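You operate a simulated robot arm through the tools that you are given. There is no shell and no other tool.

Carry out the task below with a simulated robot arm. There is one attempt and no reset: what you move stays moved.

## Task
Touch up the bare spot on the big wheel with the green paint.
Fine: brush back in its cup, lid back on the pot. A coat counts when it lies all over at full strength: go over it till it gets no stronger.

It is judged by the outcome, as a careful person would: the job done as asked, and still so three seconds after it is handed in. It fails if anything else is knocked over, pushed out of place, dropped, spilled or broken. A push-on lid holds only when it is set on centred and level and pressed home; a screw cap is set on level and turned clockwise until tight.

## Robot
A 6-joint arm with a two-finger gripper, fixed in place. Base frame: the origin is at the foot of the arm, x ahead of it, y to its left, z up; the work surface is at about z = 800. Readings come in mm, degrees, newtons and seconds.
With the tool pointing down near the work surface it reaches from about 100 to 700 mm from the base axis. Its first joint turns from -66.0 to 66.0 degrees. Payload 2.45 kg.
The tool frame sits at the grasp point between the pads (the TCP): z along the fingers, y along the line on which they close. The tips reach 30 mm beyond it. The gripper opens to 106 mm. The gripper's body begins 79 mm behind the TCP.
Orientation is that of the tool frame in the base frame, as a unit quaternion [w, x, y, z]. With the fingers straight down and closing along the base's y, the tool's x points along the base's -x, its y along +y and its z along -z.

## Interface
- The arm moves only by the tool apply_moves. Its argument "motion" is a list of rows, each a list of 7 numbers: the gripper command, from -1 (shut) to 1 (fully open), values between in proportion, then the shift along the base's x, y, z in units of 20 mm (1.0 is 20 mm), then the turn, a rotation vector about the base's x, y, z in units of 5 degrees (1.0 is 5 degrees). In form: [[grip, dx, dy, dz, ax, ay, az], ...]. A call has 1 to 20 rows; each row shifts and turns the commanded pose from where the row before left it. A call with a number of a shift or a turn outside -1 to 1 is refused whole. Each row takes 0.2 s and may step no farther than 50 mm and 8.6 degrees from the row before; otherwise, or with a gripper value out of range, the whole call is refused. Where a pose cannot be reached the arm comes as near as it can. A force on the tool above 70 N (or 10 N above the force at the start of the call, whichever is more), or a blocked arm, ends the call early, and 0.2 s more pass. The fingers move at their own pace (about 153 mm/s each) and stop on an object; they squeeze with about 26 N. The grip force told is the motor's: it shows also when the fingers shut on nothing. Time passes only in rows, and 0.2 s behind the last, so rows that do not move let the fingers close. The reply holds the time, the measured pose of the TCP, the force on the tool along the base axes, the opening and the grip force, in the units named above and with some noise, with the torque about the TCP (base axes, N m) and any sound that the robot's microphone picked up.
- Cameras (640 x 400 px; columns grow to the right, rows downward): "scene" is fixed at [-4.4, 413.7, 1370.8]; the picture's right is [-1.00, 0.08, 0.00], its down [0.07, 0.85, -0.52] and it looks along [-0.04, -0.52, -0.85] (base axes); focal length 214 px, centre (320, 200). "wrist" rides on the gripper at [76, -2, -106] in the tool frame; the picture's right is [0.02, 1.00, 0.00], its down [-0.78, 0.02, -0.62] and it looks along [-0.62, 0.01, 0.78] (tool axes); focal length 247 px, centre (320, 200). There is no depth. A picture from a camera that has moved, and an enlarged one, comes with that camera's place and axes in the base frame and with its lens.
- capture(camera): a new picture of that camera. No time passes.
- zoom(camera, box): a new picture of the part [left, top, right, bottom] of that camera's present view, enlarged. No time passes.
- sign_off(): hands the job in; it is judged then, once.

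Nothing tells you positions but the pictures and the camera data. Unless the task says otherwise, let go and move clear before handing in.

The tools are called after ">>>" as a command line: name --pt "numbers of a row" for each row, then --argument value for the rest, lists and objects as JSON in quotes. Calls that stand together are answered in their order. apply_moves: Moves the arm, as the interface text tells. Its arguments: {"type":"object","properties":{"motion":{"type":"array","items":{"type":"array","items":{"type":"number"}}}},"required":["motion"]} The other tools are called the same way: capture (camera) takes a picture; zoom (camera, box) takes an enlarged picture of a part of a camera's view; sign_off () hands the job in.

At the start:

```text
clock: 0.0
eef_pos: [401.2, -73.7, 1199.5]
tcp_rot: [0.0, 0.0, 1.0, 0.0]
wrist_force: [-0.5, 0.1, 0.1]
moment: [-0.01, -0.02, -0.02]
gripper_width: 106.0
grasp_force: 0.1
```

scene: 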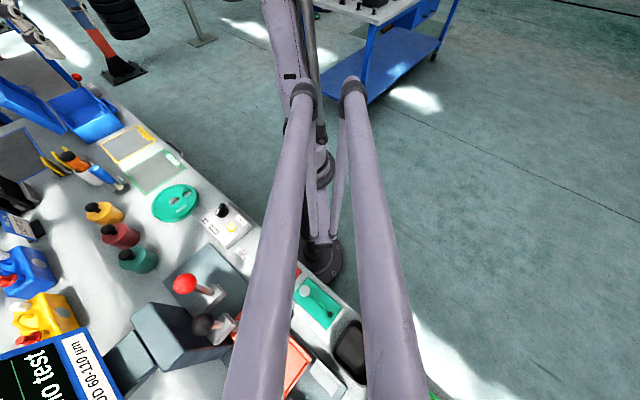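
wrist: 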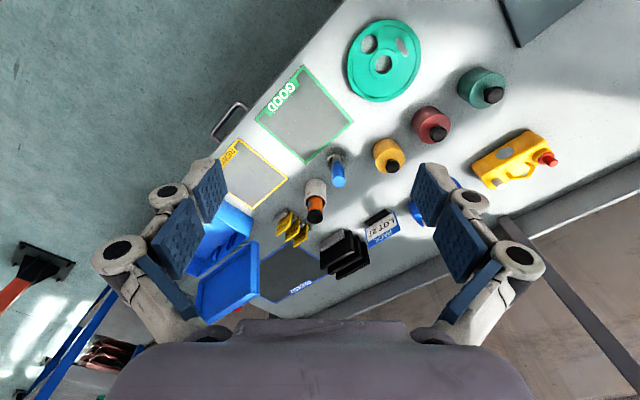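

I see a bench with a big green wheel, three pots (yellow, red, green) with dark lids, and various tools. I'll zoom in to locate the wheel, the green pot and the brush.

>>> zoom --camera "scene" --box '[0, 100, 260, 280]'

>>> zoom --camera "wrist" --box '[300, 0, 580, 180]'

>>> zoom --camera "wrist" --box '[180, 120, 460, 300]'

>>> zoom --camera "scene" --box '[100, 220, 400, 400]'

```text
2.22 times, centred on (130, 190) of scene
camera zoom: at [-4.4, 413.7, 1370.8], right [-1.0, 0.08, 0.0], down [0.07, 0.85, -0.52], along [-0.04, -0.52, -0.85], focal length 477 px, centre (742, 222)
```

zoom: 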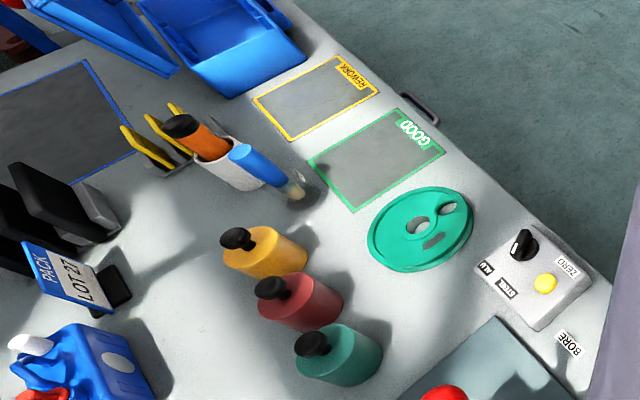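

```text
2.22 times, centred on (440, 90) of wrist
camera zoom: at [324.2, -75.5, 1305.8], right [-0.02, 1.0, 0.0], down [0.78, 0.02, 0.62], along [0.62, 0.01, -0.78], focal length 549 px, centre (53, 444)
```

zoom: 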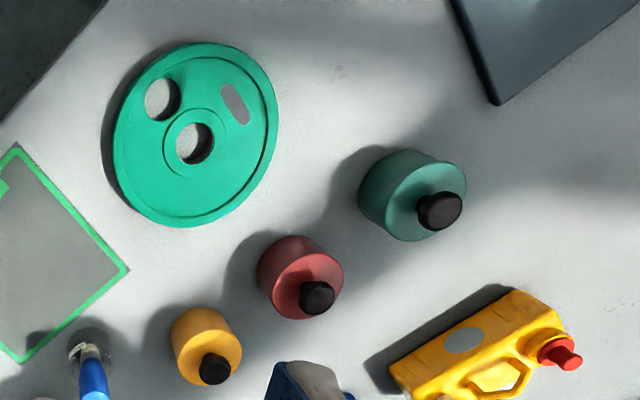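

```text
2.22 times, centred on (320, 210) of wrist
camera zoom: at [324.2, -75.5, 1305.8], right [-0.02, 1.0, 0.0], down [0.78, 0.02, 0.62], along [0.62, 0.01, -0.78], focal length 549 px, centre (320, 178)
```

zoom: 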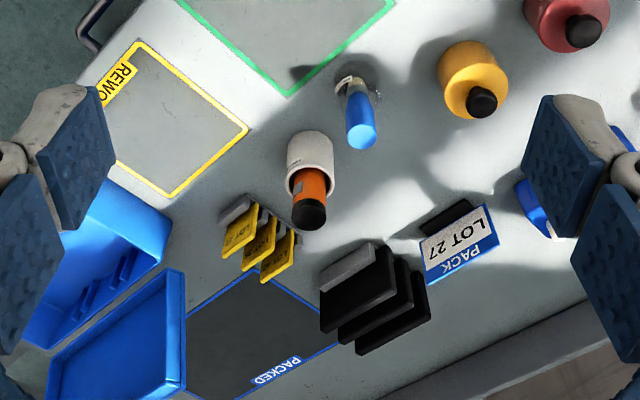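

```text
2.13 times, centred on (250, 310) of scene
camera zoom: at [-4.4, 413.7, 1370.8], right [-1.0, 0.08, 0.0], down [0.07, 0.85, -0.52], along [-0.04, -0.52, -0.85], focal length 458 px, centre (469, -35)
```

zoom: 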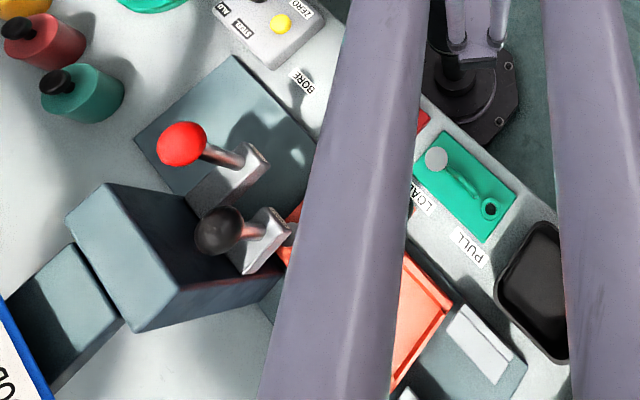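

I take the wheel to be near (400, 40), the green pot near (440, 220), and a blue-handled brush in a clear cup near (600, -35). I'll move closer to look.

>>> apply_moves --pt "1 0.22 0.24 -0.97 0 0 0" --pt "1 0.22 0.24 -0.97 0 0 0" --pt "1 0.22 0.24 -0.97 0 0 0" --pt "1 0.22 0.24 -0.97 0 0 0" --pt "1 0.22 0.24 -0.97 0 0 0" --pt "1 0.22 0.24 -0.97 0 0 0" --pt "1 0.22 0.24 -0.97 0 0 0" --pt "1 0.22 0.24 -0.97 0 0 0"

>>> capture --camera "wrist"

>>> zoom --camera "wrist" --box '[240, 100, 400, 200]'

>>> zoom --camera "scene" --box '[50, 130, 210, 230]'

```text
clock: 1.8
eef_pos: [437.0, -35.6, 1044.3]
tcp_rot: [0.0, 0.001, 1.0, 0.001]
wrist_force: [0.2, 0.0, -1.0]
moment: [0.0, 0.03, -0.01]
gripper_width: 105.7
grasp_force: 0.1
```

```text
taken
camera wrist: at [359.7, -37.2, 1150.3], right [-0.02, 1.0, 0.0], down [0.78, 0.02, 0.62], along [0.62, 0.01, -0.78], focal length 247 px, centre (320, 200)
```

wrist: 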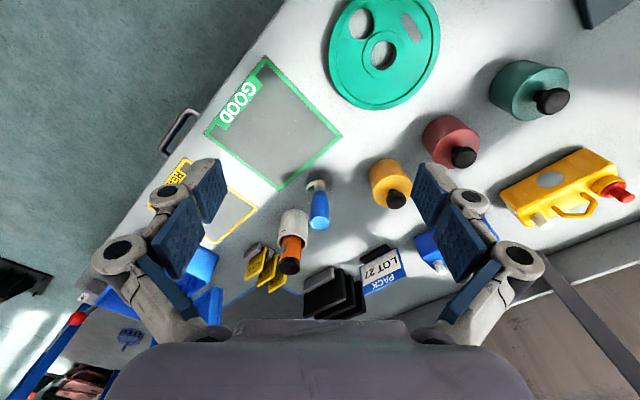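

```text
4.00 times, centred on (320, 150) of wrist
camera zoom: at [359.7, -37.2, 1150.3], right [-0.02, 1.0, 0.0], down [0.78, 0.02, 0.62], along [0.62, 0.01, -0.78], focal length 988 px, centre (320, 400)
```

zoom: 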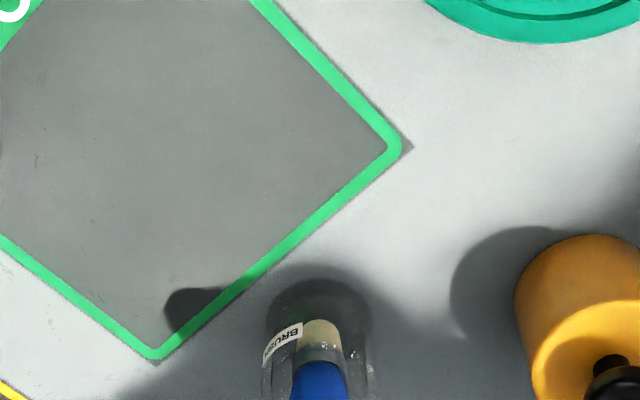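

```text
4.00 times, centred on (130, 180) of scene
camera zoom: at [-4.4, 413.7, 1370.8], right [-1.0, 0.08, 0.0], down [0.07, 0.85, -0.52], along [-0.04, -0.52, -0.85], focal length 858 px, centre (1080, 280)
```

zoom: 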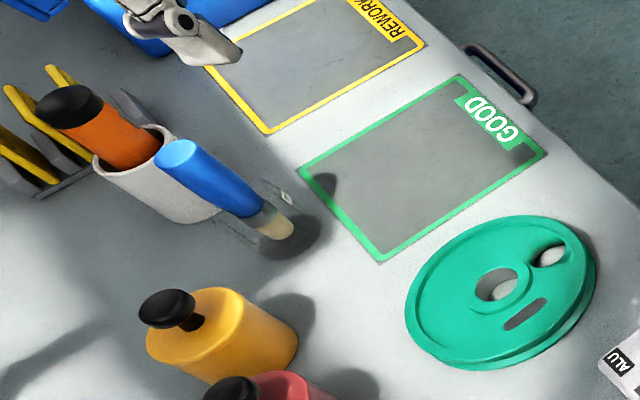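

>>> zoom --camera "wrist" --box '[480, 40, 600, 130]'

>>> zoom --camera "wrist" --box '[270, 170, 360, 290]'

>>> zoom --camera "scene" --box '[80, 180, 180, 280]'

>>> zoom --camera "wrist" --box '[320, 0, 450, 110]'

```text
4.44 times, centred on (540, 85) of wrist
camera zoom: at [359.7, -37.2, 1150.3], right [-0.02, 1.0, 0.0], down [0.78, 0.02, 0.62], along [0.62, 0.01, -0.78], focal length 1098 px, centre (-658, 711)
```

zoom: 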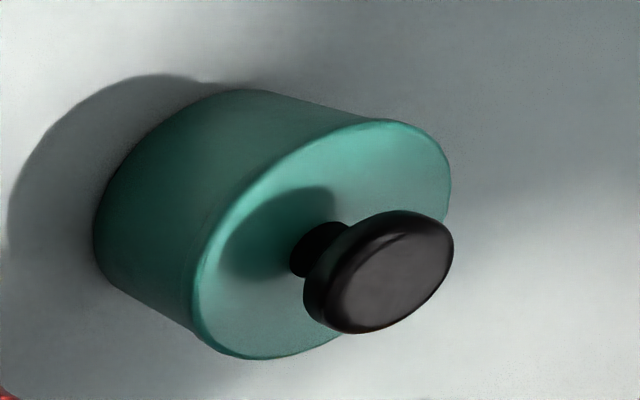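

```text
3.33 times, centred on (315, 230) of wrist
camera zoom: at [359.7, -37.2, 1150.3], right [-0.02, 1.0, 0.0], down [0.78, 0.02, 0.62], along [0.62, 0.01, -0.78], focal length 823 px, centre (337, 100)
```

zoom: 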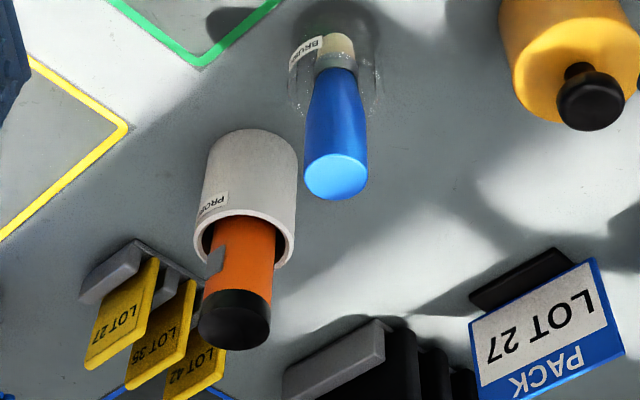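

```text
4.00 times, centred on (130, 230) of scene
camera zoom: at [-4.4, 413.7, 1370.8], right [-1.0, 0.08, 0.0], down [0.07, 0.85, -0.52], along [-0.04, -0.52, -0.85], focal length 858 px, centre (1080, 80)
```

zoom: 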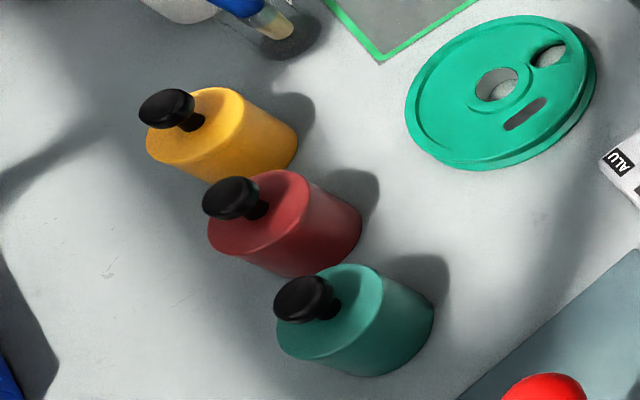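

```text
3.64 times, centred on (385, 55) of wrist
camera zoom: at [359.7, -37.2, 1150.3], right [-0.02, 1.0, 0.0], down [0.78, 0.02, 0.62], along [0.62, 0.01, -0.78], focal length 898 px, centre (84, 727)
```

zoom: 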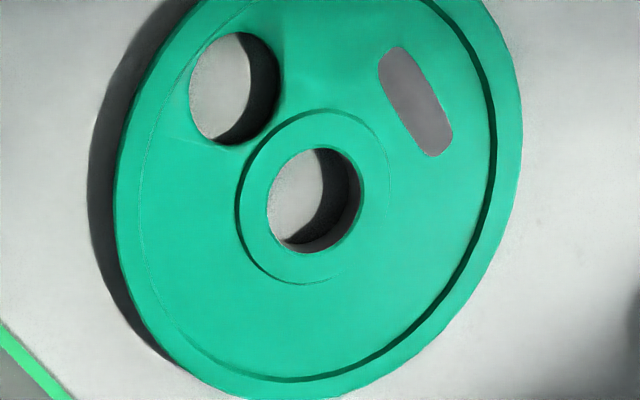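

The glass cup marked BRUSH holds the blue-handled brush near (600, -33). The green pot with its mushroom knob is near (440, 220, 870), and the bare spot is a grey oblong on the wheel. I'll get closer to the brush for accuracy.

>>> apply_moves --pt "1 0.69 0.02 -0.91 0 0 0" --pt "1 0.69 0.02 -0.91 0 0 0" --pt "1 0.69 0.02 -0.91 0 0 0" --pt "1 0.69 0.02 -0.91 0 0 0" --pt "1 0.69 0.02 -0.91 0 0 0" --pt "1 0.69 0.02 -0.91 0 0 0"

>>> capture --camera "wrist"

>>> zoom --camera "wrist" --box '[260, 120, 400, 260]'

>>> capture --camera "scene"

```text
clock: 3.2
eef_pos: [521.9, -33.0, 936.7]
tcp_rot: [0.0, 0.0, 1.0, 0.001]
wrist_force: [-0.5, -0.4, 0.3]
moment: [-0.01, -0.01, 0.0]
gripper_width: 106.0
grasp_force: 0.1
```

```text
taken
camera wrist: at [443.1, -34.8, 1042.7], right [-0.02, 1.0, 0.0], down [0.78, 0.02, 0.62], along [0.62, 0.01, -0.78], focal length 247 px, centre (320, 200)
```

wrist: 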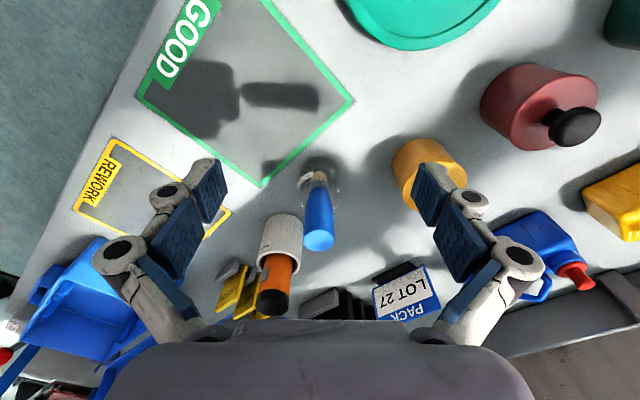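

```text
2.86 times, centred on (330, 190) of wrist
camera zoom: at [443.1, -34.8, 1042.7], right [-0.02, 1.0, 0.0], down [0.78, 0.02, 0.62], along [0.62, 0.01, -0.78], focal length 706 px, centre (291, 229)
```

zoom: 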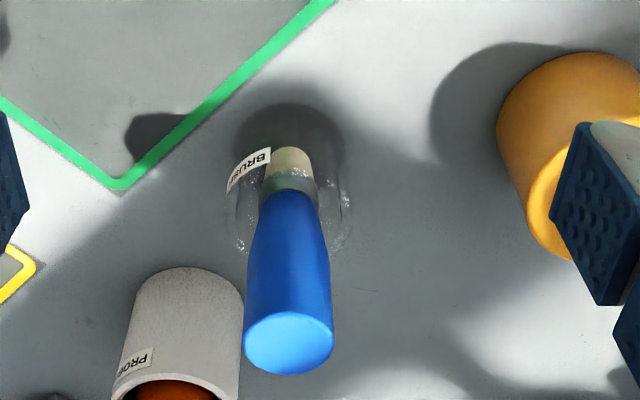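

```text
taken
```

scene: 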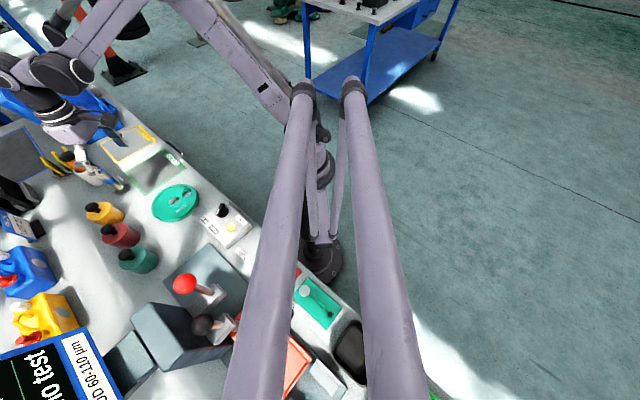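

The brush handle is upright, about 25 mm thick, with its top near z 903 at about (596, -33). Next I'll look closely at the green pot.

>>> apply_moves --pt "1 -0.62 0.97 0.2 0 0 0" --pt "1 -0.62 0.97 0.1 0 0 0" --pt "1 -0.62 0.97 0.1 0 0 0" --pt "1 -0.62 0.97 0 0 0 0" --pt "1 -0.62 0.97 0 0 0 0" --pt "1 -0.62 0.97 0 0 0 0" --pt "1 -0.62 0.97 0 0 0 0" --pt "1 -0.62 0.97 0 0 0 0" --pt "1 -0.62 0.97 0 0 0 0" --pt "1 -0.62 0.97 0 0 0 0" --pt "1 -0.62 0.97 0 0 0 0" --pt "1 -0.62 0.97 0 0 0 0" --pt "1 -0.62 0.97 0 0 0 0"

>>> capture --camera "wrist"

>>> zoom --camera "wrist" --box '[250, 130, 390, 250]'

```text
clock: 6.0
eef_pos: [357.4, 217.9, 944.4]
tcp_rot: [0.0, 0.0, 1.0, 0.001]
wrist_force: [-0.5, -0.1, -0.1]
moment: [-0.04, 0.0, 0.02]
gripper_width: 105.8
grasp_force: 0.1
```

```text
taken
camera wrist: at [279.8, 215.7, 1049.8], right [-0.02, 1.0, 0.0], down [0.78, 0.02, 0.62], along [0.62, 0.01, -0.78], focal length 247 px, centre (320, 200)
```

wrist: 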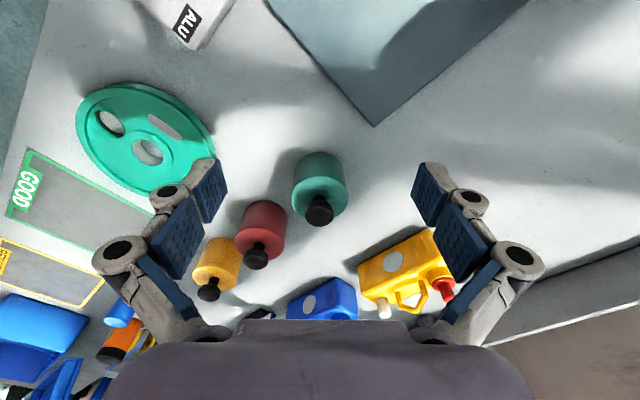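

```text
3.33 times, centred on (320, 190) of wrist
camera zoom: at [279.8, 215.7, 1049.8], right [-0.02, 1.0, 0.0], down [0.78, 0.02, 0.62], along [0.62, 0.01, -0.78], focal length 823 px, centre (320, 233)
```

zoom: 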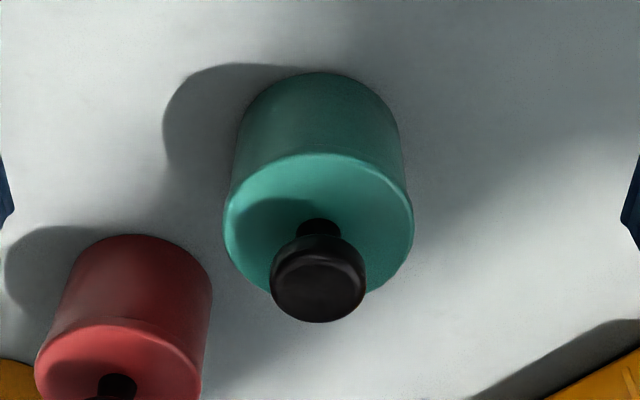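

The knob centre is near (439, 218, 873), about 28 mm across, and the lid top is at about z 847. I'll move above it with a narrower opening and verify alignment.

>>> apply_moves --pt "0.3 0.82 0 -0.2 0 0 0" --pt "0.3 0.82 0 -0.2 0 0 0" --pt "0.3 0.82 0 -0.2 0 0 0" --pt "0.3 0.82 0 -0.2 0 0 0" --pt "0.3 0.82 0 -0.2 0 0 0"

>>> capture --camera "wrist"

>>> zoom --camera "scene" --box '[80, 180, 200, 280]'

```text
clock: 7.2
eef_pos: [440.7, 220.4, 923.4]
tcp_rot: [0.0, 0.0, 1.0, -0.001]
wrist_force: [0.1, -0.8, -0.1]
moment: [0.0, -0.01, 0.01]
gripper_width: 68.7
grasp_force: 0.0
```

```text
taken
camera wrist: at [363.5, 217.3, 1029.3], right [-0.02, 1.0, 0.0], down [0.78, 0.02, 0.62], along [0.62, 0.01, -0.78], focal length 247 px, centre (320, 200)
```

wrist: 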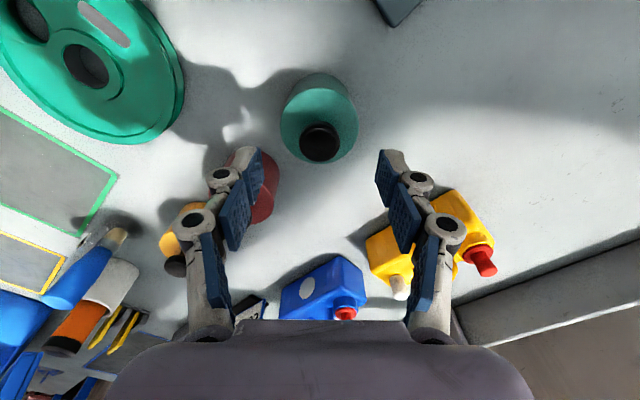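

```text
4.00 times, centred on (140, 230) of scene
camera zoom: at [-4.4, 413.7, 1370.8], right [-1.0, 0.08, 0.0], down [0.07, 0.85, -0.52], along [-0.04, -0.52, -0.85], focal length 858 px, centre (1040, 80)
```

zoom: 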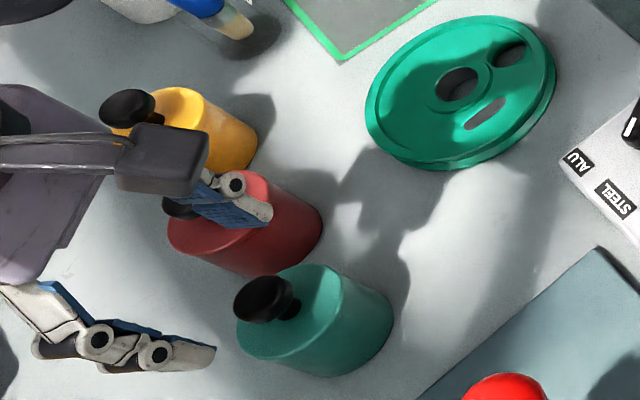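

>>> apply_moves --pt "0.3 -0.03 -0.05 -0.65 0 0 0" --pt "0.3 -0.03 0 -0.65 0 0 0" --pt "0.3 0 0 -0.65 0 0 0" --pt "0.3 0 0 0 0 0 0"

>>> capture --camera "wrist"

>>> zoom --camera "scene" --box '[80, 180, 200, 280]'

```text
clock: 8.2
eef_pos: [440.1, 218.2, 884.1]
tcp_rot: [0.0, 0.001, 1.0, 0.0]
wrist_force: [0.1, -0.1, 0.2]
moment: [-0.01, 0.04, -0.01]
gripper_width: 68.9
grasp_force: 0.0
```

```text
taken
camera wrist: at [362.3, 216.7, 990.7], right [-0.02, 1.0, 0.0], down [0.78, 0.02, 0.62], along [0.62, 0.01, -0.78], focal length 247 px, centre (320, 200)
```

wrist: 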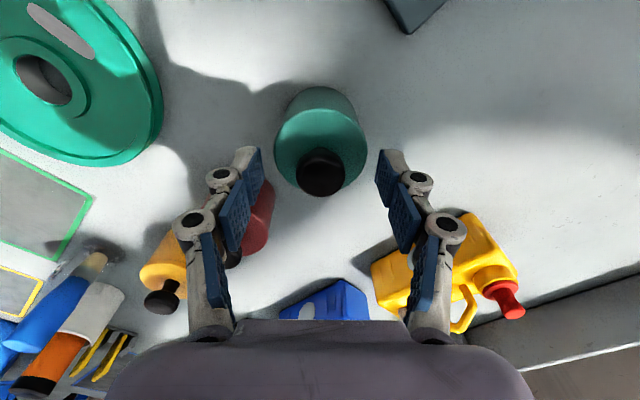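

```text
4.00 times, centred on (140, 230) of scene
camera zoom: at [-4.4, 413.7, 1370.8], right [-1.0, 0.08, 0.0], down [0.07, 0.85, -0.52], along [-0.04, -0.52, -0.85], focal length 858 px, centre (1040, 80)
```

zoom: 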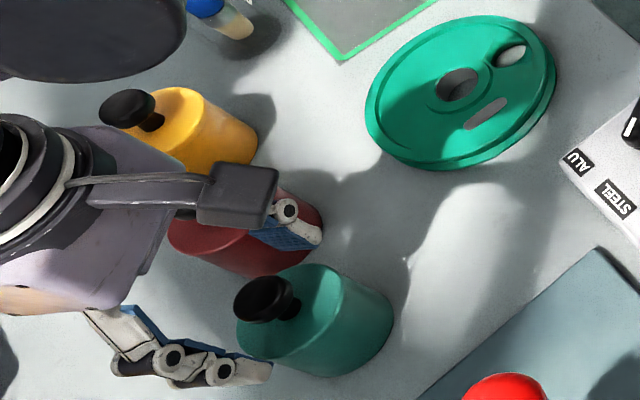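

>>> apply_moves --pt "0.3 -0.07 0 -0.05 0 0 0" --pt "-1 0 0 0 0 0 0" --pt "-1 0 0 0 0 0 0" --pt "-1 0 0 0 0 0 0"

>>> zoom --camera "wrist" --box '[220, 80, 420, 240]'

>>> zoom --camera "scene" --box '[80, 180, 200, 280]'

```text
clock: 9.2
eef_pos: [437.7, 219.1, 884.3]
tcp_rot: [0.002, 0.0, 1.0, 0.0]
wrist_force: [1.1, 3.2, 8.7]
moment: [0.04, -0.02, 0.0]
gripper_width: 25.5
grasp_force: 26.2
```

```text
2.50 times, centred on (320, 160) of wrist
camera zoom: at [360.8, 216.8, 990.0], right [-0.02, 1.0, 0.0], down [0.78, 0.02, 0.62], along [0.62, 0.01, -0.78], focal length 617 px, centre (320, 300)
```

zoom: 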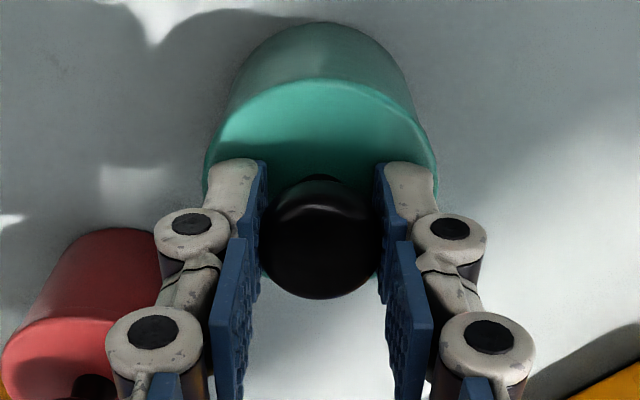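

```text
4.00 times, centred on (140, 230) of scene
camera zoom: at [-4.5, 413.7, 1370.8], right [-1.0, 0.08, 0.0], down [0.07, 0.85, -0.52], along [-0.04, -0.52, -0.85], focal length 858 px, centre (1040, 80)
```

zoom: 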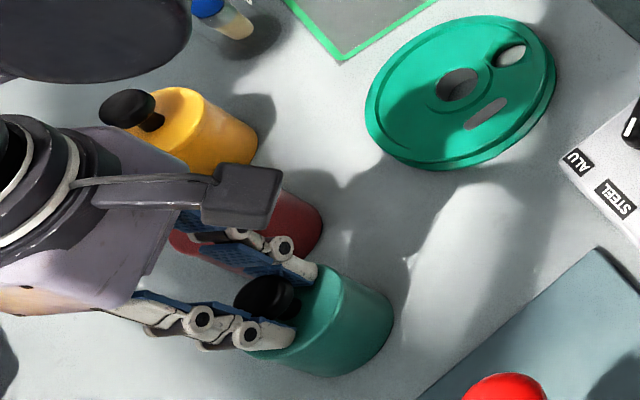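

>>> apply_moves --pt "-1 0 0 0.15 0 0 0" --pt "-1 0 0 0.15 0 0 0" --pt "-1 0 0 0 0 0 0"

>>> zoom --camera "wrist" --box '[220, 80, 420, 240]'

>>> zoom --camera "scene" --box '[80, 180, 200, 280]'

```text
clock: 10.0
eef_pos: [438.1, 218.4, 889.7]
tcp_rot: [0.0, 0.0, 1.0, 0.0]
wrist_force: [-1.2, 0.8, -0.5]
moment: [0.0, -0.03, -0.02]
gripper_width: 25.8
grasp_force: 25.7
heard: snap
```

```text
2.50 times, centred on (320, 160) of wrist
camera zoom: at [360.7, 216.5, 995.5], right [-0.02, 1.0, 0.0], down [0.78, 0.02, 0.62], along [0.62, 0.01, -0.78], focal length 617 px, centre (320, 300)
```

zoom: 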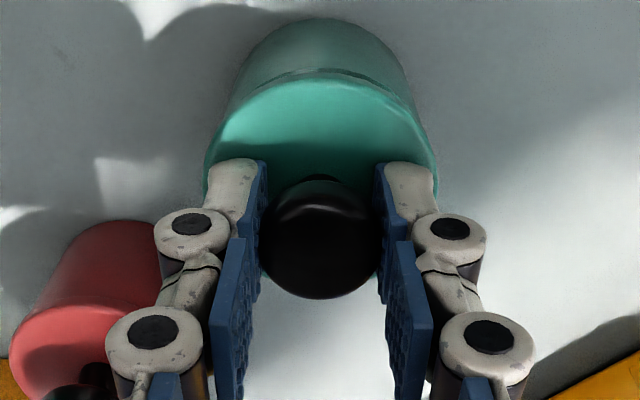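

```text
4.00 times, centred on (140, 230) of scene
camera zoom: at [-4.4, 413.7, 1370.8], right [-1.0, 0.08, 0.0], down [0.07, 0.85, -0.52], along [-0.04, -0.52, -0.85], focal length 858 px, centre (1040, 80)
```

zoom: 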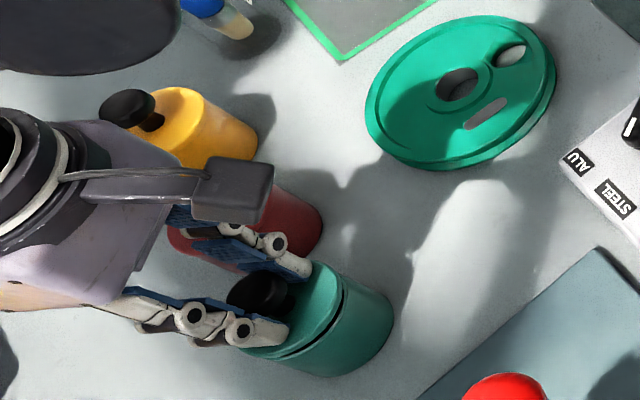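

The push-on lid snapped off. I'll lift it clear and inspect.

>>> apply_moves --pt "-1 0 0 0.7 0 0 0" --pt "-1 0 0 0.8 0 0 0" --pt "-1 0 0 0.8 0 0 0" --pt "-1 0 0 0.8 0 0 0" --pt "-1 0 0 0 0 0 0"

>>> capture --camera "wrist"

>>> zoom --camera "scene" --box '[80, 180, 200, 280]'

```text
clock: 11.2
eef_pos: [436.7, 218.9, 952.1]
tcp_rot: [0.0, 0.0, 1.0, 0.0]
wrist_force: [-0.4, 0.7, -1.4]
moment: [-0.02, 0.03, -0.02]
gripper_width: 25.6
grasp_force: 25.7
```

```text
taken
camera wrist: at [360.1, 215.9, 1057.9], right [-0.02, 1.0, 0.0], down [0.78, 0.02, 0.62], along [0.62, 0.01, -0.78], focal length 247 px, centre (320, 200)
```

wrist: 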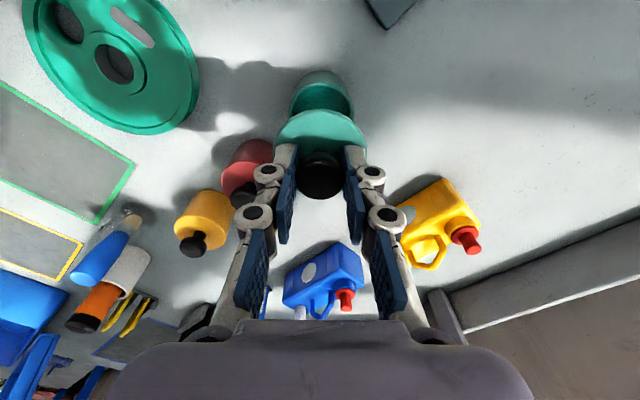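

```text
4.00 times, centred on (140, 230) of scene
camera zoom: at [-4.4, 413.7, 1370.8], right [-1.0, 0.08, 0.0], down [0.07, 0.85, -0.52], along [-0.04, -0.52, -0.85], focal length 858 px, centre (1040, 80)
```

zoom: 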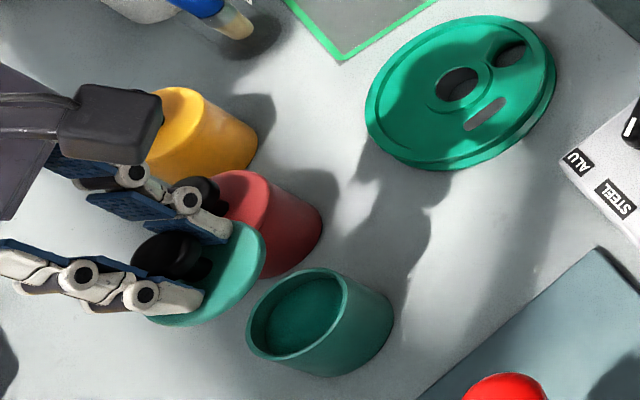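

The lid is a thin disc. I'll set it down on the clear bench at about (380, 160), lowering carefully.

>>> apply_moves --pt "-1 -0.95 -0.98 0 0 0 0" --pt "-1 -0.95 -0.98 0 0 0 0" --pt "-1 -0.95 -0.98 0 0 0 0" --pt "-1 0 0 -0.95 0 0 0" --pt "-1 0 0 -0.95 0 0 0" --pt "-1 0 0 -0.95 0 0 0" --pt "-1 0 0 -0.95 0 0 0" --pt "-1 0 0 -0.8 0 0 0" --pt "-1 0 0 0 0 0 0"

>>> capture --camera "wrist"

>>> zoom --camera "scene" --box '[100, 180, 220, 280]'

```text
clock: 13.2
eef_pos: [381.1, 159.8, 859.7]
tcp_rot: [0.0, -0.001, 1.0, 0.0]
wrist_force: [-0.6, -0.4, -0.1]
moment: [0.01, -0.03, 0.02]
gripper_width: 25.6
grasp_force: 26.1
```

```text
taken
camera wrist: at [304.0, 157.9, 965.5], right [-0.02, 1.0, 0.0], down [0.78, 0.02, 0.62], along [0.62, 0.01, -0.78], focal length 247 px, centre (320, 200)
```

wrist: 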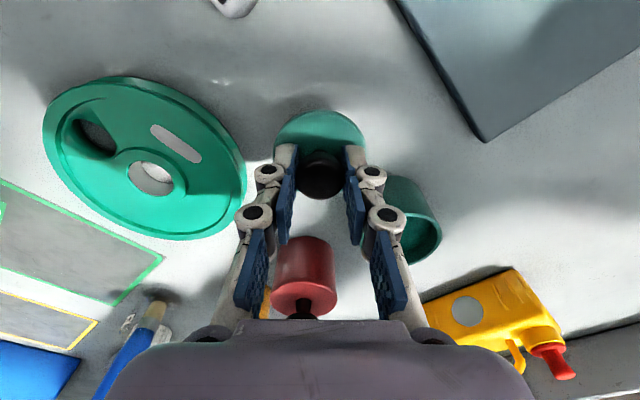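

```text
4.00 times, centred on (160, 230) of scene
camera zoom: at [-4.4, 413.7, 1370.8], right [-1.0, 0.08, 0.0], down [0.07, 0.85, -0.52], along [-0.04, -0.52, -0.85], focal length 858 px, centre (960, 80)
```

zoom: 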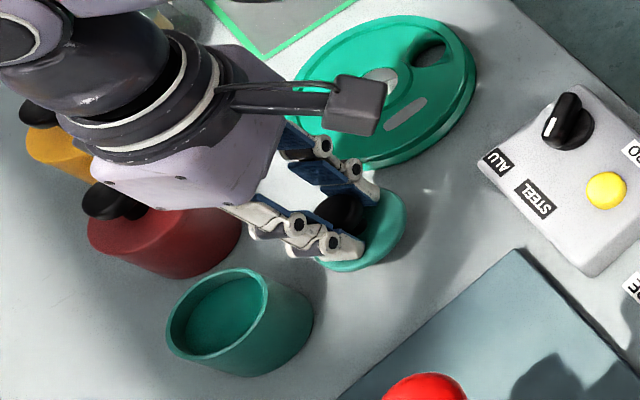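

>>> apply_moves --pt "-1 0 0 -0.25 0 0 0" --pt "-1 0 0 -0.25 0 0 0" --pt "-1 0 0 0 0 0 0"

>>> zoom --camera "scene" --box '[130, 190, 210, 260]'

```text
clock: 14.0
eef_pos: [379.5, 159.3, 849.3]
tcp_rot: [0.0, 0.0, 1.0, 0.001]
wrist_force: [0.0, -0.6, -0.6]
moment: [0.02, -0.01, 0.02]
gripper_width: 25.6
grasp_force: 26.1
```

```text
5.71 times, centred on (170, 225) of scene
camera zoom: at [-4.4, 413.7, 1370.8], right [-1.0, 0.08, 0.0], down [0.07, 0.85, -0.52], along [-0.04, -0.52, -0.85], focal length 1226 px, centre (1177, 57)
```

zoom: 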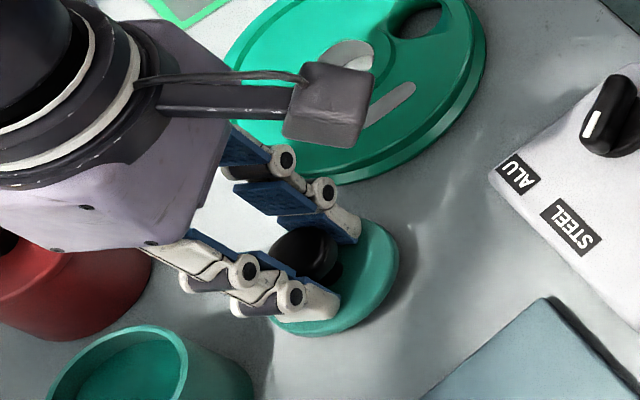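

>>> apply_moves --pt "-1 0 0 -0.1 0 0 0" --pt "-1 0 0 -0.1 0 0 0" --pt "-1 0 0 0 0 0 0"

```text
clock: 14.8
eef_pos: [381.4, 159.1, 845.0]
tcp_rot: [0.0, 0.001, 1.0, -0.001]
wrist_force: [-0.2, -0.4, -0.6]
moment: [0.03, 0.0, 0.01]
gripper_width: 25.3
grasp_force: 25.9
```

>>> apply_moves --pt "-1 0 0 -0.1 0 0 0" --pt "-1 0 0 0 0 0 0"

>>> zoom --camera "scene" --box '[130, 190, 210, 260]'

```text
clock: 15.4
eef_pos: [380.2, 159.8, 843.8]
tcp_rot: [0.0, 0.0, 1.0, 0.0]
wrist_force: [-0.9, -0.6, -0.4]
moment: [-0.03, 0.03, -0.02]
gripper_width: 25.6
grasp_force: 26.4
```

```text
5.71 times, centred on (170, 225) of scene
camera zoom: at [-4.4, 413.7, 1370.8], right [-1.0, 0.08, 0.0], down [0.07, 0.85, -0.52], along [-0.04, -0.52, -0.85], focal length 1226 px, centre (1177, 57)
```

zoom: 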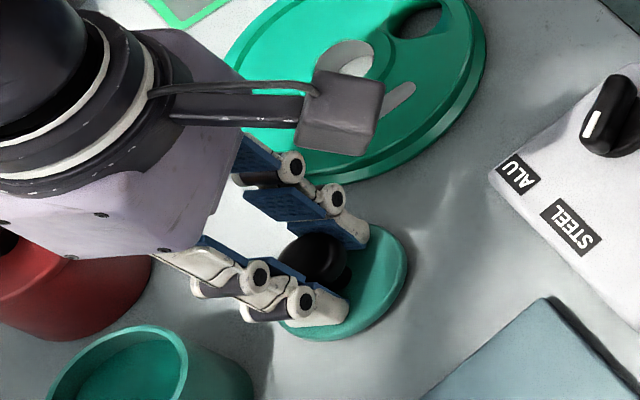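

>>> apply_moves --pt "-1 0 0 -0.08 0 0 0" --pt "-1 0 0 -0.08 0 0 0" --pt "-1 0 0 0 0 0 0"

```text
clock: 16.2
eef_pos: [379.9, 160.3, 840.2]
tcp_rot: [0.0, 0.0, 1.0, 0.0]
wrist_force: [-0.2, -0.5, -1.1]
moment: [-0.01, -0.04, -0.01]
gripper_width: 25.4
grasp_force: 26.2
```

>>> apply_moves --pt "-1 0 0 -0.08 0 0 0" --pt "-1 0 0 0 0 0 0"

>>> zoom --camera "wrist" --box '[220, 80, 420, 240]'

```text
clock: 16.8
eef_pos: [381.0, 160.2, 837.3]
tcp_rot: [0.0, 0.0, 1.0, 0.001]
wrist_force: [-0.4, -0.5, -1.2]
moment: [-0.01, -0.01, 0.0]
gripper_width: 25.7
grasp_force: 26.1
```

```text
2.50 times, centred on (320, 160) of wrist
camera zoom: at [303.3, 158.0, 944.2], right [-0.02, 1.0, 0.0], down [0.78, 0.02, 0.62], along [0.62, 0.01, -0.78], focal length 617 px, centre (320, 300)
```

zoom: 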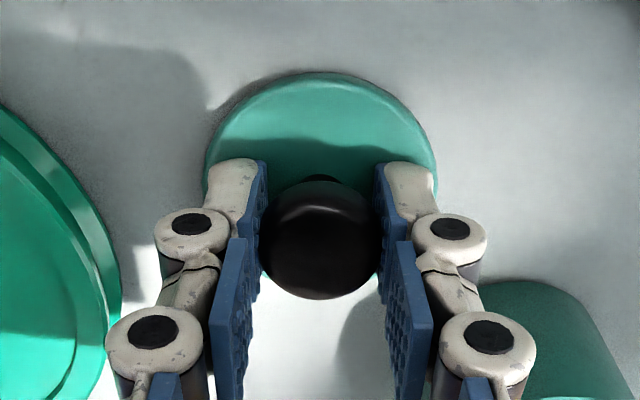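

>>> apply_moves --pt "-1 0 0 -0.05 0 0 0" --pt "-1 0 0 0 0 0 0"

```text
clock: 17.4
eef_pos: [379.9, 159.9, 837.4]
tcp_rot: [-0.001, 0.0, 1.0, 0.0]
wrist_force: [0.7, 0.2, -1.4]
moment: [0.0, -0.01, 0.01]
gripper_width: 25.4
grasp_force: 26.3
```

>>> apply_moves --pt "-1 0 0 -0.05 0 0 0" --pt "-1 0 0 0 0 0 0"

```text
clock: 18.0
eef_pos: [380.1, 159.3, 836.6]
tcp_rot: [0.001, 0.0, 1.0, -0.001]
wrist_force: [0.1, -0.8, 29.1]
moment: [0.0, 0.0, 0.01]
gripper_width: 25.6
grasp_force: 25.6
```

Contact with the bench. I'll ease up slightly, release, and rise.

>>> apply_moves --pt "-1 0 0 0.05 0 0 0" --pt "-0.15 0 0 0 0 0 0" --pt "-0.15 0 0 0 0 0 0" --pt "-0.15 0 0 0.8 0 0 0" --pt "-0.15 0 0 1 0 0 0" --pt "-0.15 0 0 1 0 0 0" --pt "-0.15 0 0 1 0 0 0" --pt "-0.15 0 0 1 0 0 0" --pt "-0.15 0 0 1 0 0 0"

>>> capture --camera "wrist"

>>> zoom --camera "scene" --box '[100, 180, 220, 280]'

```text
clock: 20.0
eef_pos: [380.9, 158.0, 952.8]
tcp_rot: [0.0, 0.0, 1.0, 0.0]
wrist_force: [1.0, 0.3, 0.8]
moment: [-0.02, -0.03, -0.05]
gripper_width: 45.2
grasp_force: 0.1
```

```text
taken
camera wrist: at [303.5, 156.5, 1059.2], right [-0.02, 1.0, 0.0], down [0.78, 0.02, 0.62], along [0.62, 0.01, -0.78], focal length 247 px, centre (320, 200)
```

wrist: 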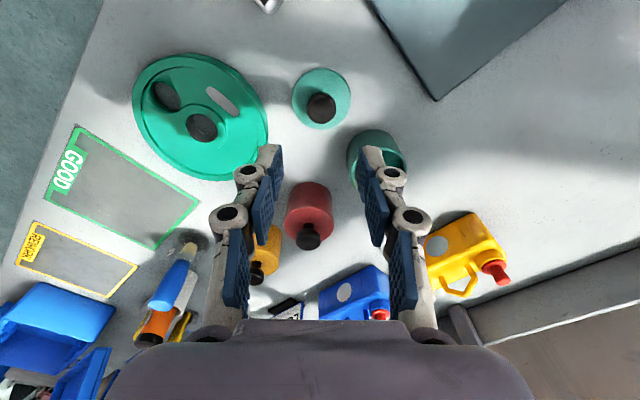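

```text
4.00 times, centred on (160, 230) of scene
camera zoom: at [-4.4, 413.7, 1370.8], right [-1.0, 0.08, 0.0], down [0.07, 0.85, -0.52], along [-0.04, -0.52, -0.85], focal length 858 px, centre (960, 80)
```

zoom: 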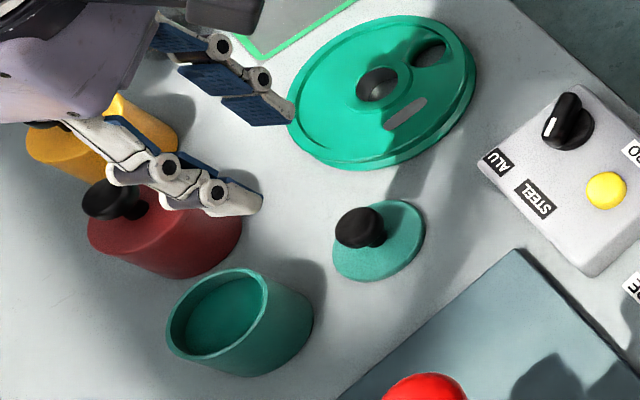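

The lid stands safely on the bench at (380, 159). Now I'll look at the wheel and its bare spot from close up.

>>> apply_moves --pt "-0.15 -0.475 -1 0 0 0 0" --pt "-0.15 -0.475 -1 0 0 0 0" --pt "-0.15 -0.475 -1 -0.4 0 0 0" --pt "-0.15 -0.475 -1 -0.4 0 0 0" --pt "-0.15 -0.475 -1 -0.4 0 0 0" --pt "-0.15 -0.475 -1 -0.4 0 0 0"

>>> capture --camera "wrist"

>>> zoom --camera "wrist" --box '[260, 120, 400, 220]'

>>> zoom --camera "scene" --box '[140, 170, 210, 230]'

```text
clock: 21.4
eef_pos: [324.3, 40.4, 921.8]
tcp_rot: [0.0, 0.0, 1.0, 0.001]
wrist_force: [0.8, 0.1, 0.3]
moment: [-0.02, -0.01, 0.01]
gripper_width: 45.1
grasp_force: 0.0
```

```text
taken
camera wrist: at [246.7, 37.9, 1028.0], right [-0.02, 1.0, 0.0], down [0.78, 0.02, 0.62], along [0.62, 0.01, -0.78], focal length 247 px, centre (320, 200)
```

wrist: 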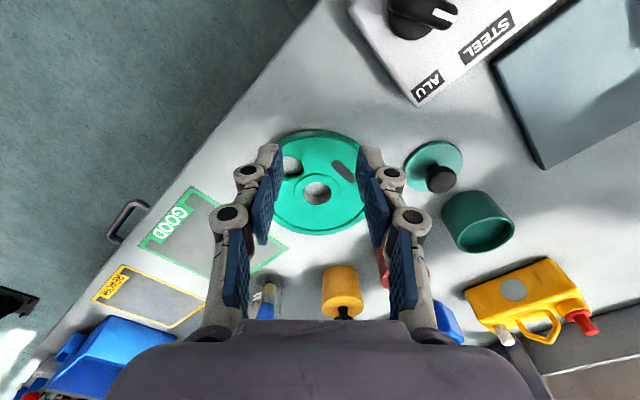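

```text
4.00 times, centred on (330, 170) of wrist
camera zoom: at [246.7, 37.9, 1028.0], right [-0.02, 1.0, 0.0], down [0.78, 0.02, 0.62], along [0.62, 0.01, -0.78], focal length 988 px, centre (280, 320)
```

zoom: 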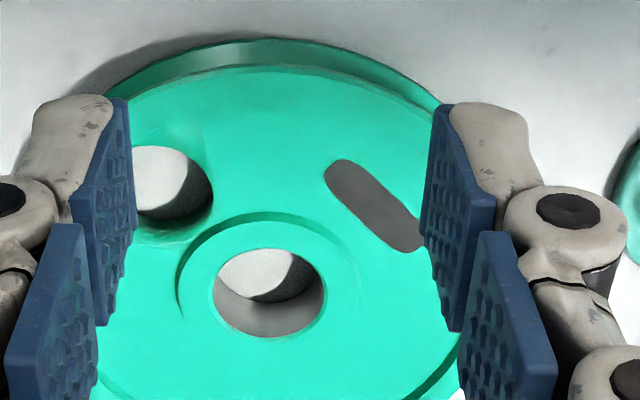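

```text
6.67 times, centred on (175, 200) of scene
camera zoom: at [-4.4, 413.7, 1370.8], right [-1.0, 0.08, 0.0], down [0.07, 0.85, -0.52], along [-0.04, -0.52, -0.85], focal length 1430 px, centre (1287, 200)
```

zoom: 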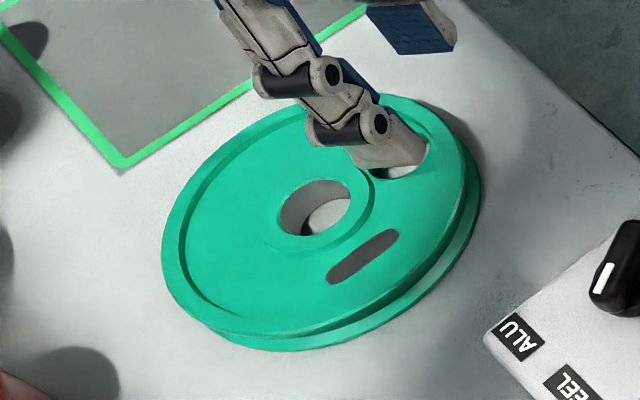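

The bare spot centres near (378, 63) on the wheel's top face at about z 816. I'll take another view to pin it down better.

>>> apply_moves --pt "0.5 0.6 0.2 0.5 0 0 0" --pt "0.5 0.6 0.2 0.5 0 0 0" --pt "0.5 0.6 0.2 0 0 0 0" --pt "0.5 0.6 0.2 0 0 0 0" --pt "0.5 0.6 0.2 0 0 0 0" --pt "0.5 0 0 0 0 0 0"

>>> zoom --camera "wrist" --box '[240, 20, 400, 140]'

>>> capture --camera "wrist"

```text
clock: 22.8
eef_pos: [384.1, 59.3, 941.0]
tcp_rot: [0.0, 0.0, 1.0, -0.001]
wrist_force: [-0.4, -0.2, -0.7]
moment: [0.01, 0.04, 0.0]
gripper_width: 79.5
grasp_force: 0.1
```

```text
3.33 times, centred on (320, 80) of wrist
camera zoom: at [306.8, 57.4, 1046.8], right [-0.02, 1.0, 0.0], down [0.78, 0.02, 0.62], along [0.62, 0.01, -0.78], focal length 823 px, centre (320, 600)
```

zoom: 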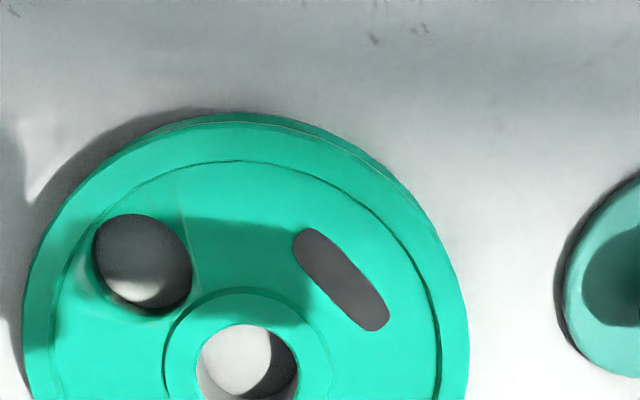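

```text
taken
camera wrist: at [306.8, 57.4, 1046.8], right [-0.02, 1.0, 0.0], down [0.78, 0.02, 0.62], along [0.62, 0.01, -0.78], focal length 247 px, centre (320, 200)
```

wrist: 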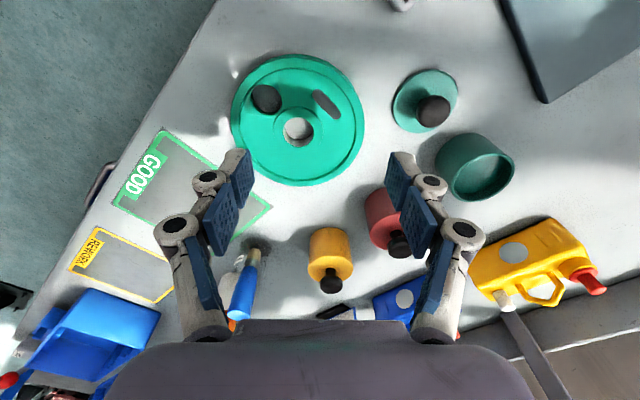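

The bare spot is centred at (378.3, 63.6, about 817), running at 45° (+x,+y), roughly 34 x 9 mm. Now I'll head to the brush and refine its position.

>>> apply_moves --pt "0.2 0.975 -0.575 0.1 0 0 0" --pt "0.2 0.975 -0.575 0.1 0 0 0" --pt "0.2 0.975 -0.575 0.1 0 0 0" --pt "0.2 0.975 -0.575 0.1 0 0 0" --pt "0.2 0.975 -0.575 0.1 0 0 0" --pt "0.2 0.975 -0.575 0.1 0 0 0" --pt "0.2 0.975 -0.575 0.1 0 0 0" --pt "0.2 0.975 -0.575 0.1 0 0 0" --pt "0.2 0 0 0 0 0 0"

>>> zoom --camera "wrist" --box '[250, 90, 390, 230]'

>>> capture --camera "wrist"

>>> zoom --camera "scene" --box '[60, 130, 160, 210]'

```text
clock: 24.8
eef_pos: [540.4, -31.0, 957.8]
tcp_rot: [0.0, 0.0, 1.0, 0.0]
wrist_force: [-0.2, 0.5, 0.1]
moment: [-0.04, -0.02, 0.0]
gripper_width: 63.6
grasp_force: 0.0
```

```text
2.86 times, centred on (320, 160) of wrist
camera zoom: at [463.1, -34.0, 1063.2], right [-0.02, 1.0, 0.0], down [0.78, 0.02, 0.62], along [0.62, 0.01, -0.78], focal length 706 px, centre (320, 314)
```

zoom: 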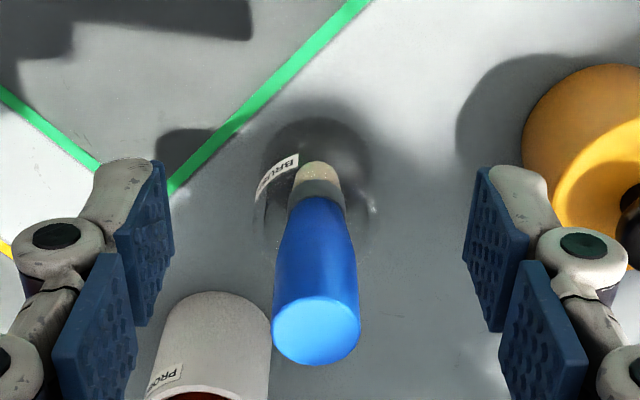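

```text
taken
camera wrist: at [463.1, -34.0, 1063.2], right [-0.02, 1.0, 0.0], down [0.78, 0.02, 0.62], along [0.62, 0.01, -0.78], focal length 247 px, centre (320, 200)
```

wrist: 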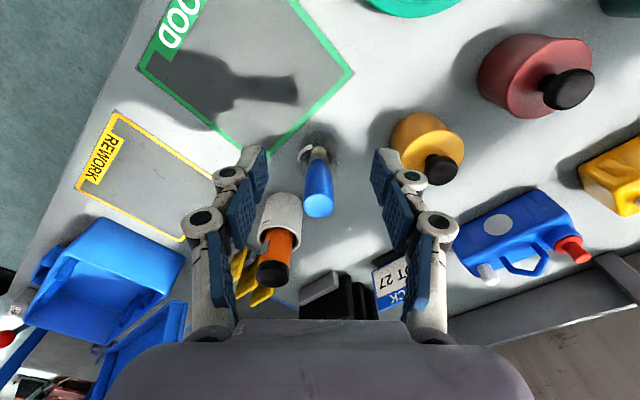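

```text
5.00 times, centred on (110, 170) of scene
camera zoom: at [-4.4, 413.7, 1370.8], right [-1.0, 0.08, 0.0], down [0.07, 0.85, -0.52], along [-0.04, -0.52, -0.85], focal length 1072 px, centre (1370, 350)
```

zoom: 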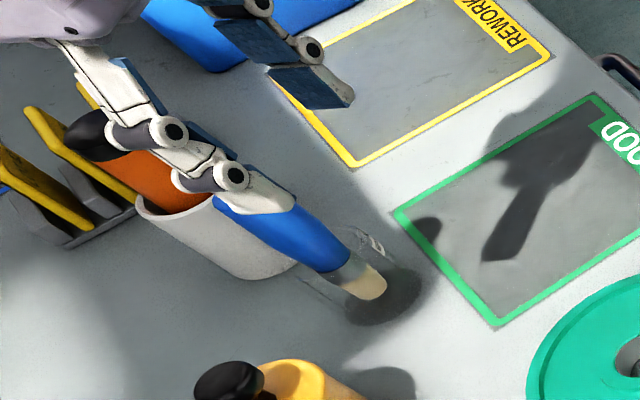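

The brush handle centre is at about (594, -33), with its top at 906 and the cup around it about 43 mm wide. I'll move above it and check before descending.

>>> apply_moves --pt "0.1 0.9 -0.04 0 0 0 0" --pt "0.1 0.9 -0.04 0 0 0 0" --pt "0.1 0.88 0 0 0 0 0" --pt "0.1 0 0 0 0 0 0"

>>> capture --camera "wrist"

>>> zoom --camera "wrist" --box '[250, 50, 390, 190]'

```text
clock: 25.8
eef_pos: [593.0, -33.5, 958.2]
tcp_rot: [0.0, 0.0, 1.0, 0.0]
wrist_force: [-0.3, 0.0, -0.7]
moment: [-0.01, -0.02, 0.01]
gripper_width: 58.5
grasp_force: 0.0
```

```text
taken
camera wrist: at [516.4, -35.5, 1063.6], right [-0.02, 1.0, 0.0], down [0.78, 0.02, 0.62], along [0.62, 0.01, -0.78], focal length 247 px, centre (320, 200)
```

wrist: 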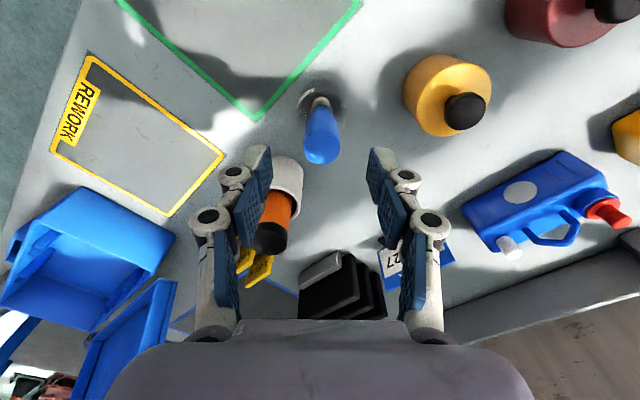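

```text
2.86 times, centred on (320, 120) of wrist
camera zoom: at [516.4, -35.5, 1063.6], right [-0.02, 1.0, 0.0], down [0.78, 0.02, 0.62], along [0.62, 0.01, -0.78], focal length 706 px, centre (320, 429)
```

zoom: 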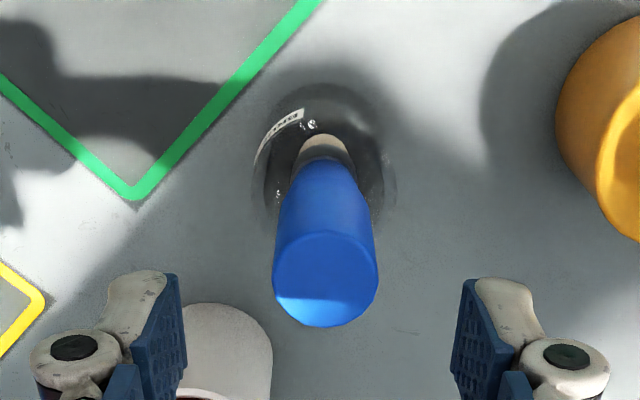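

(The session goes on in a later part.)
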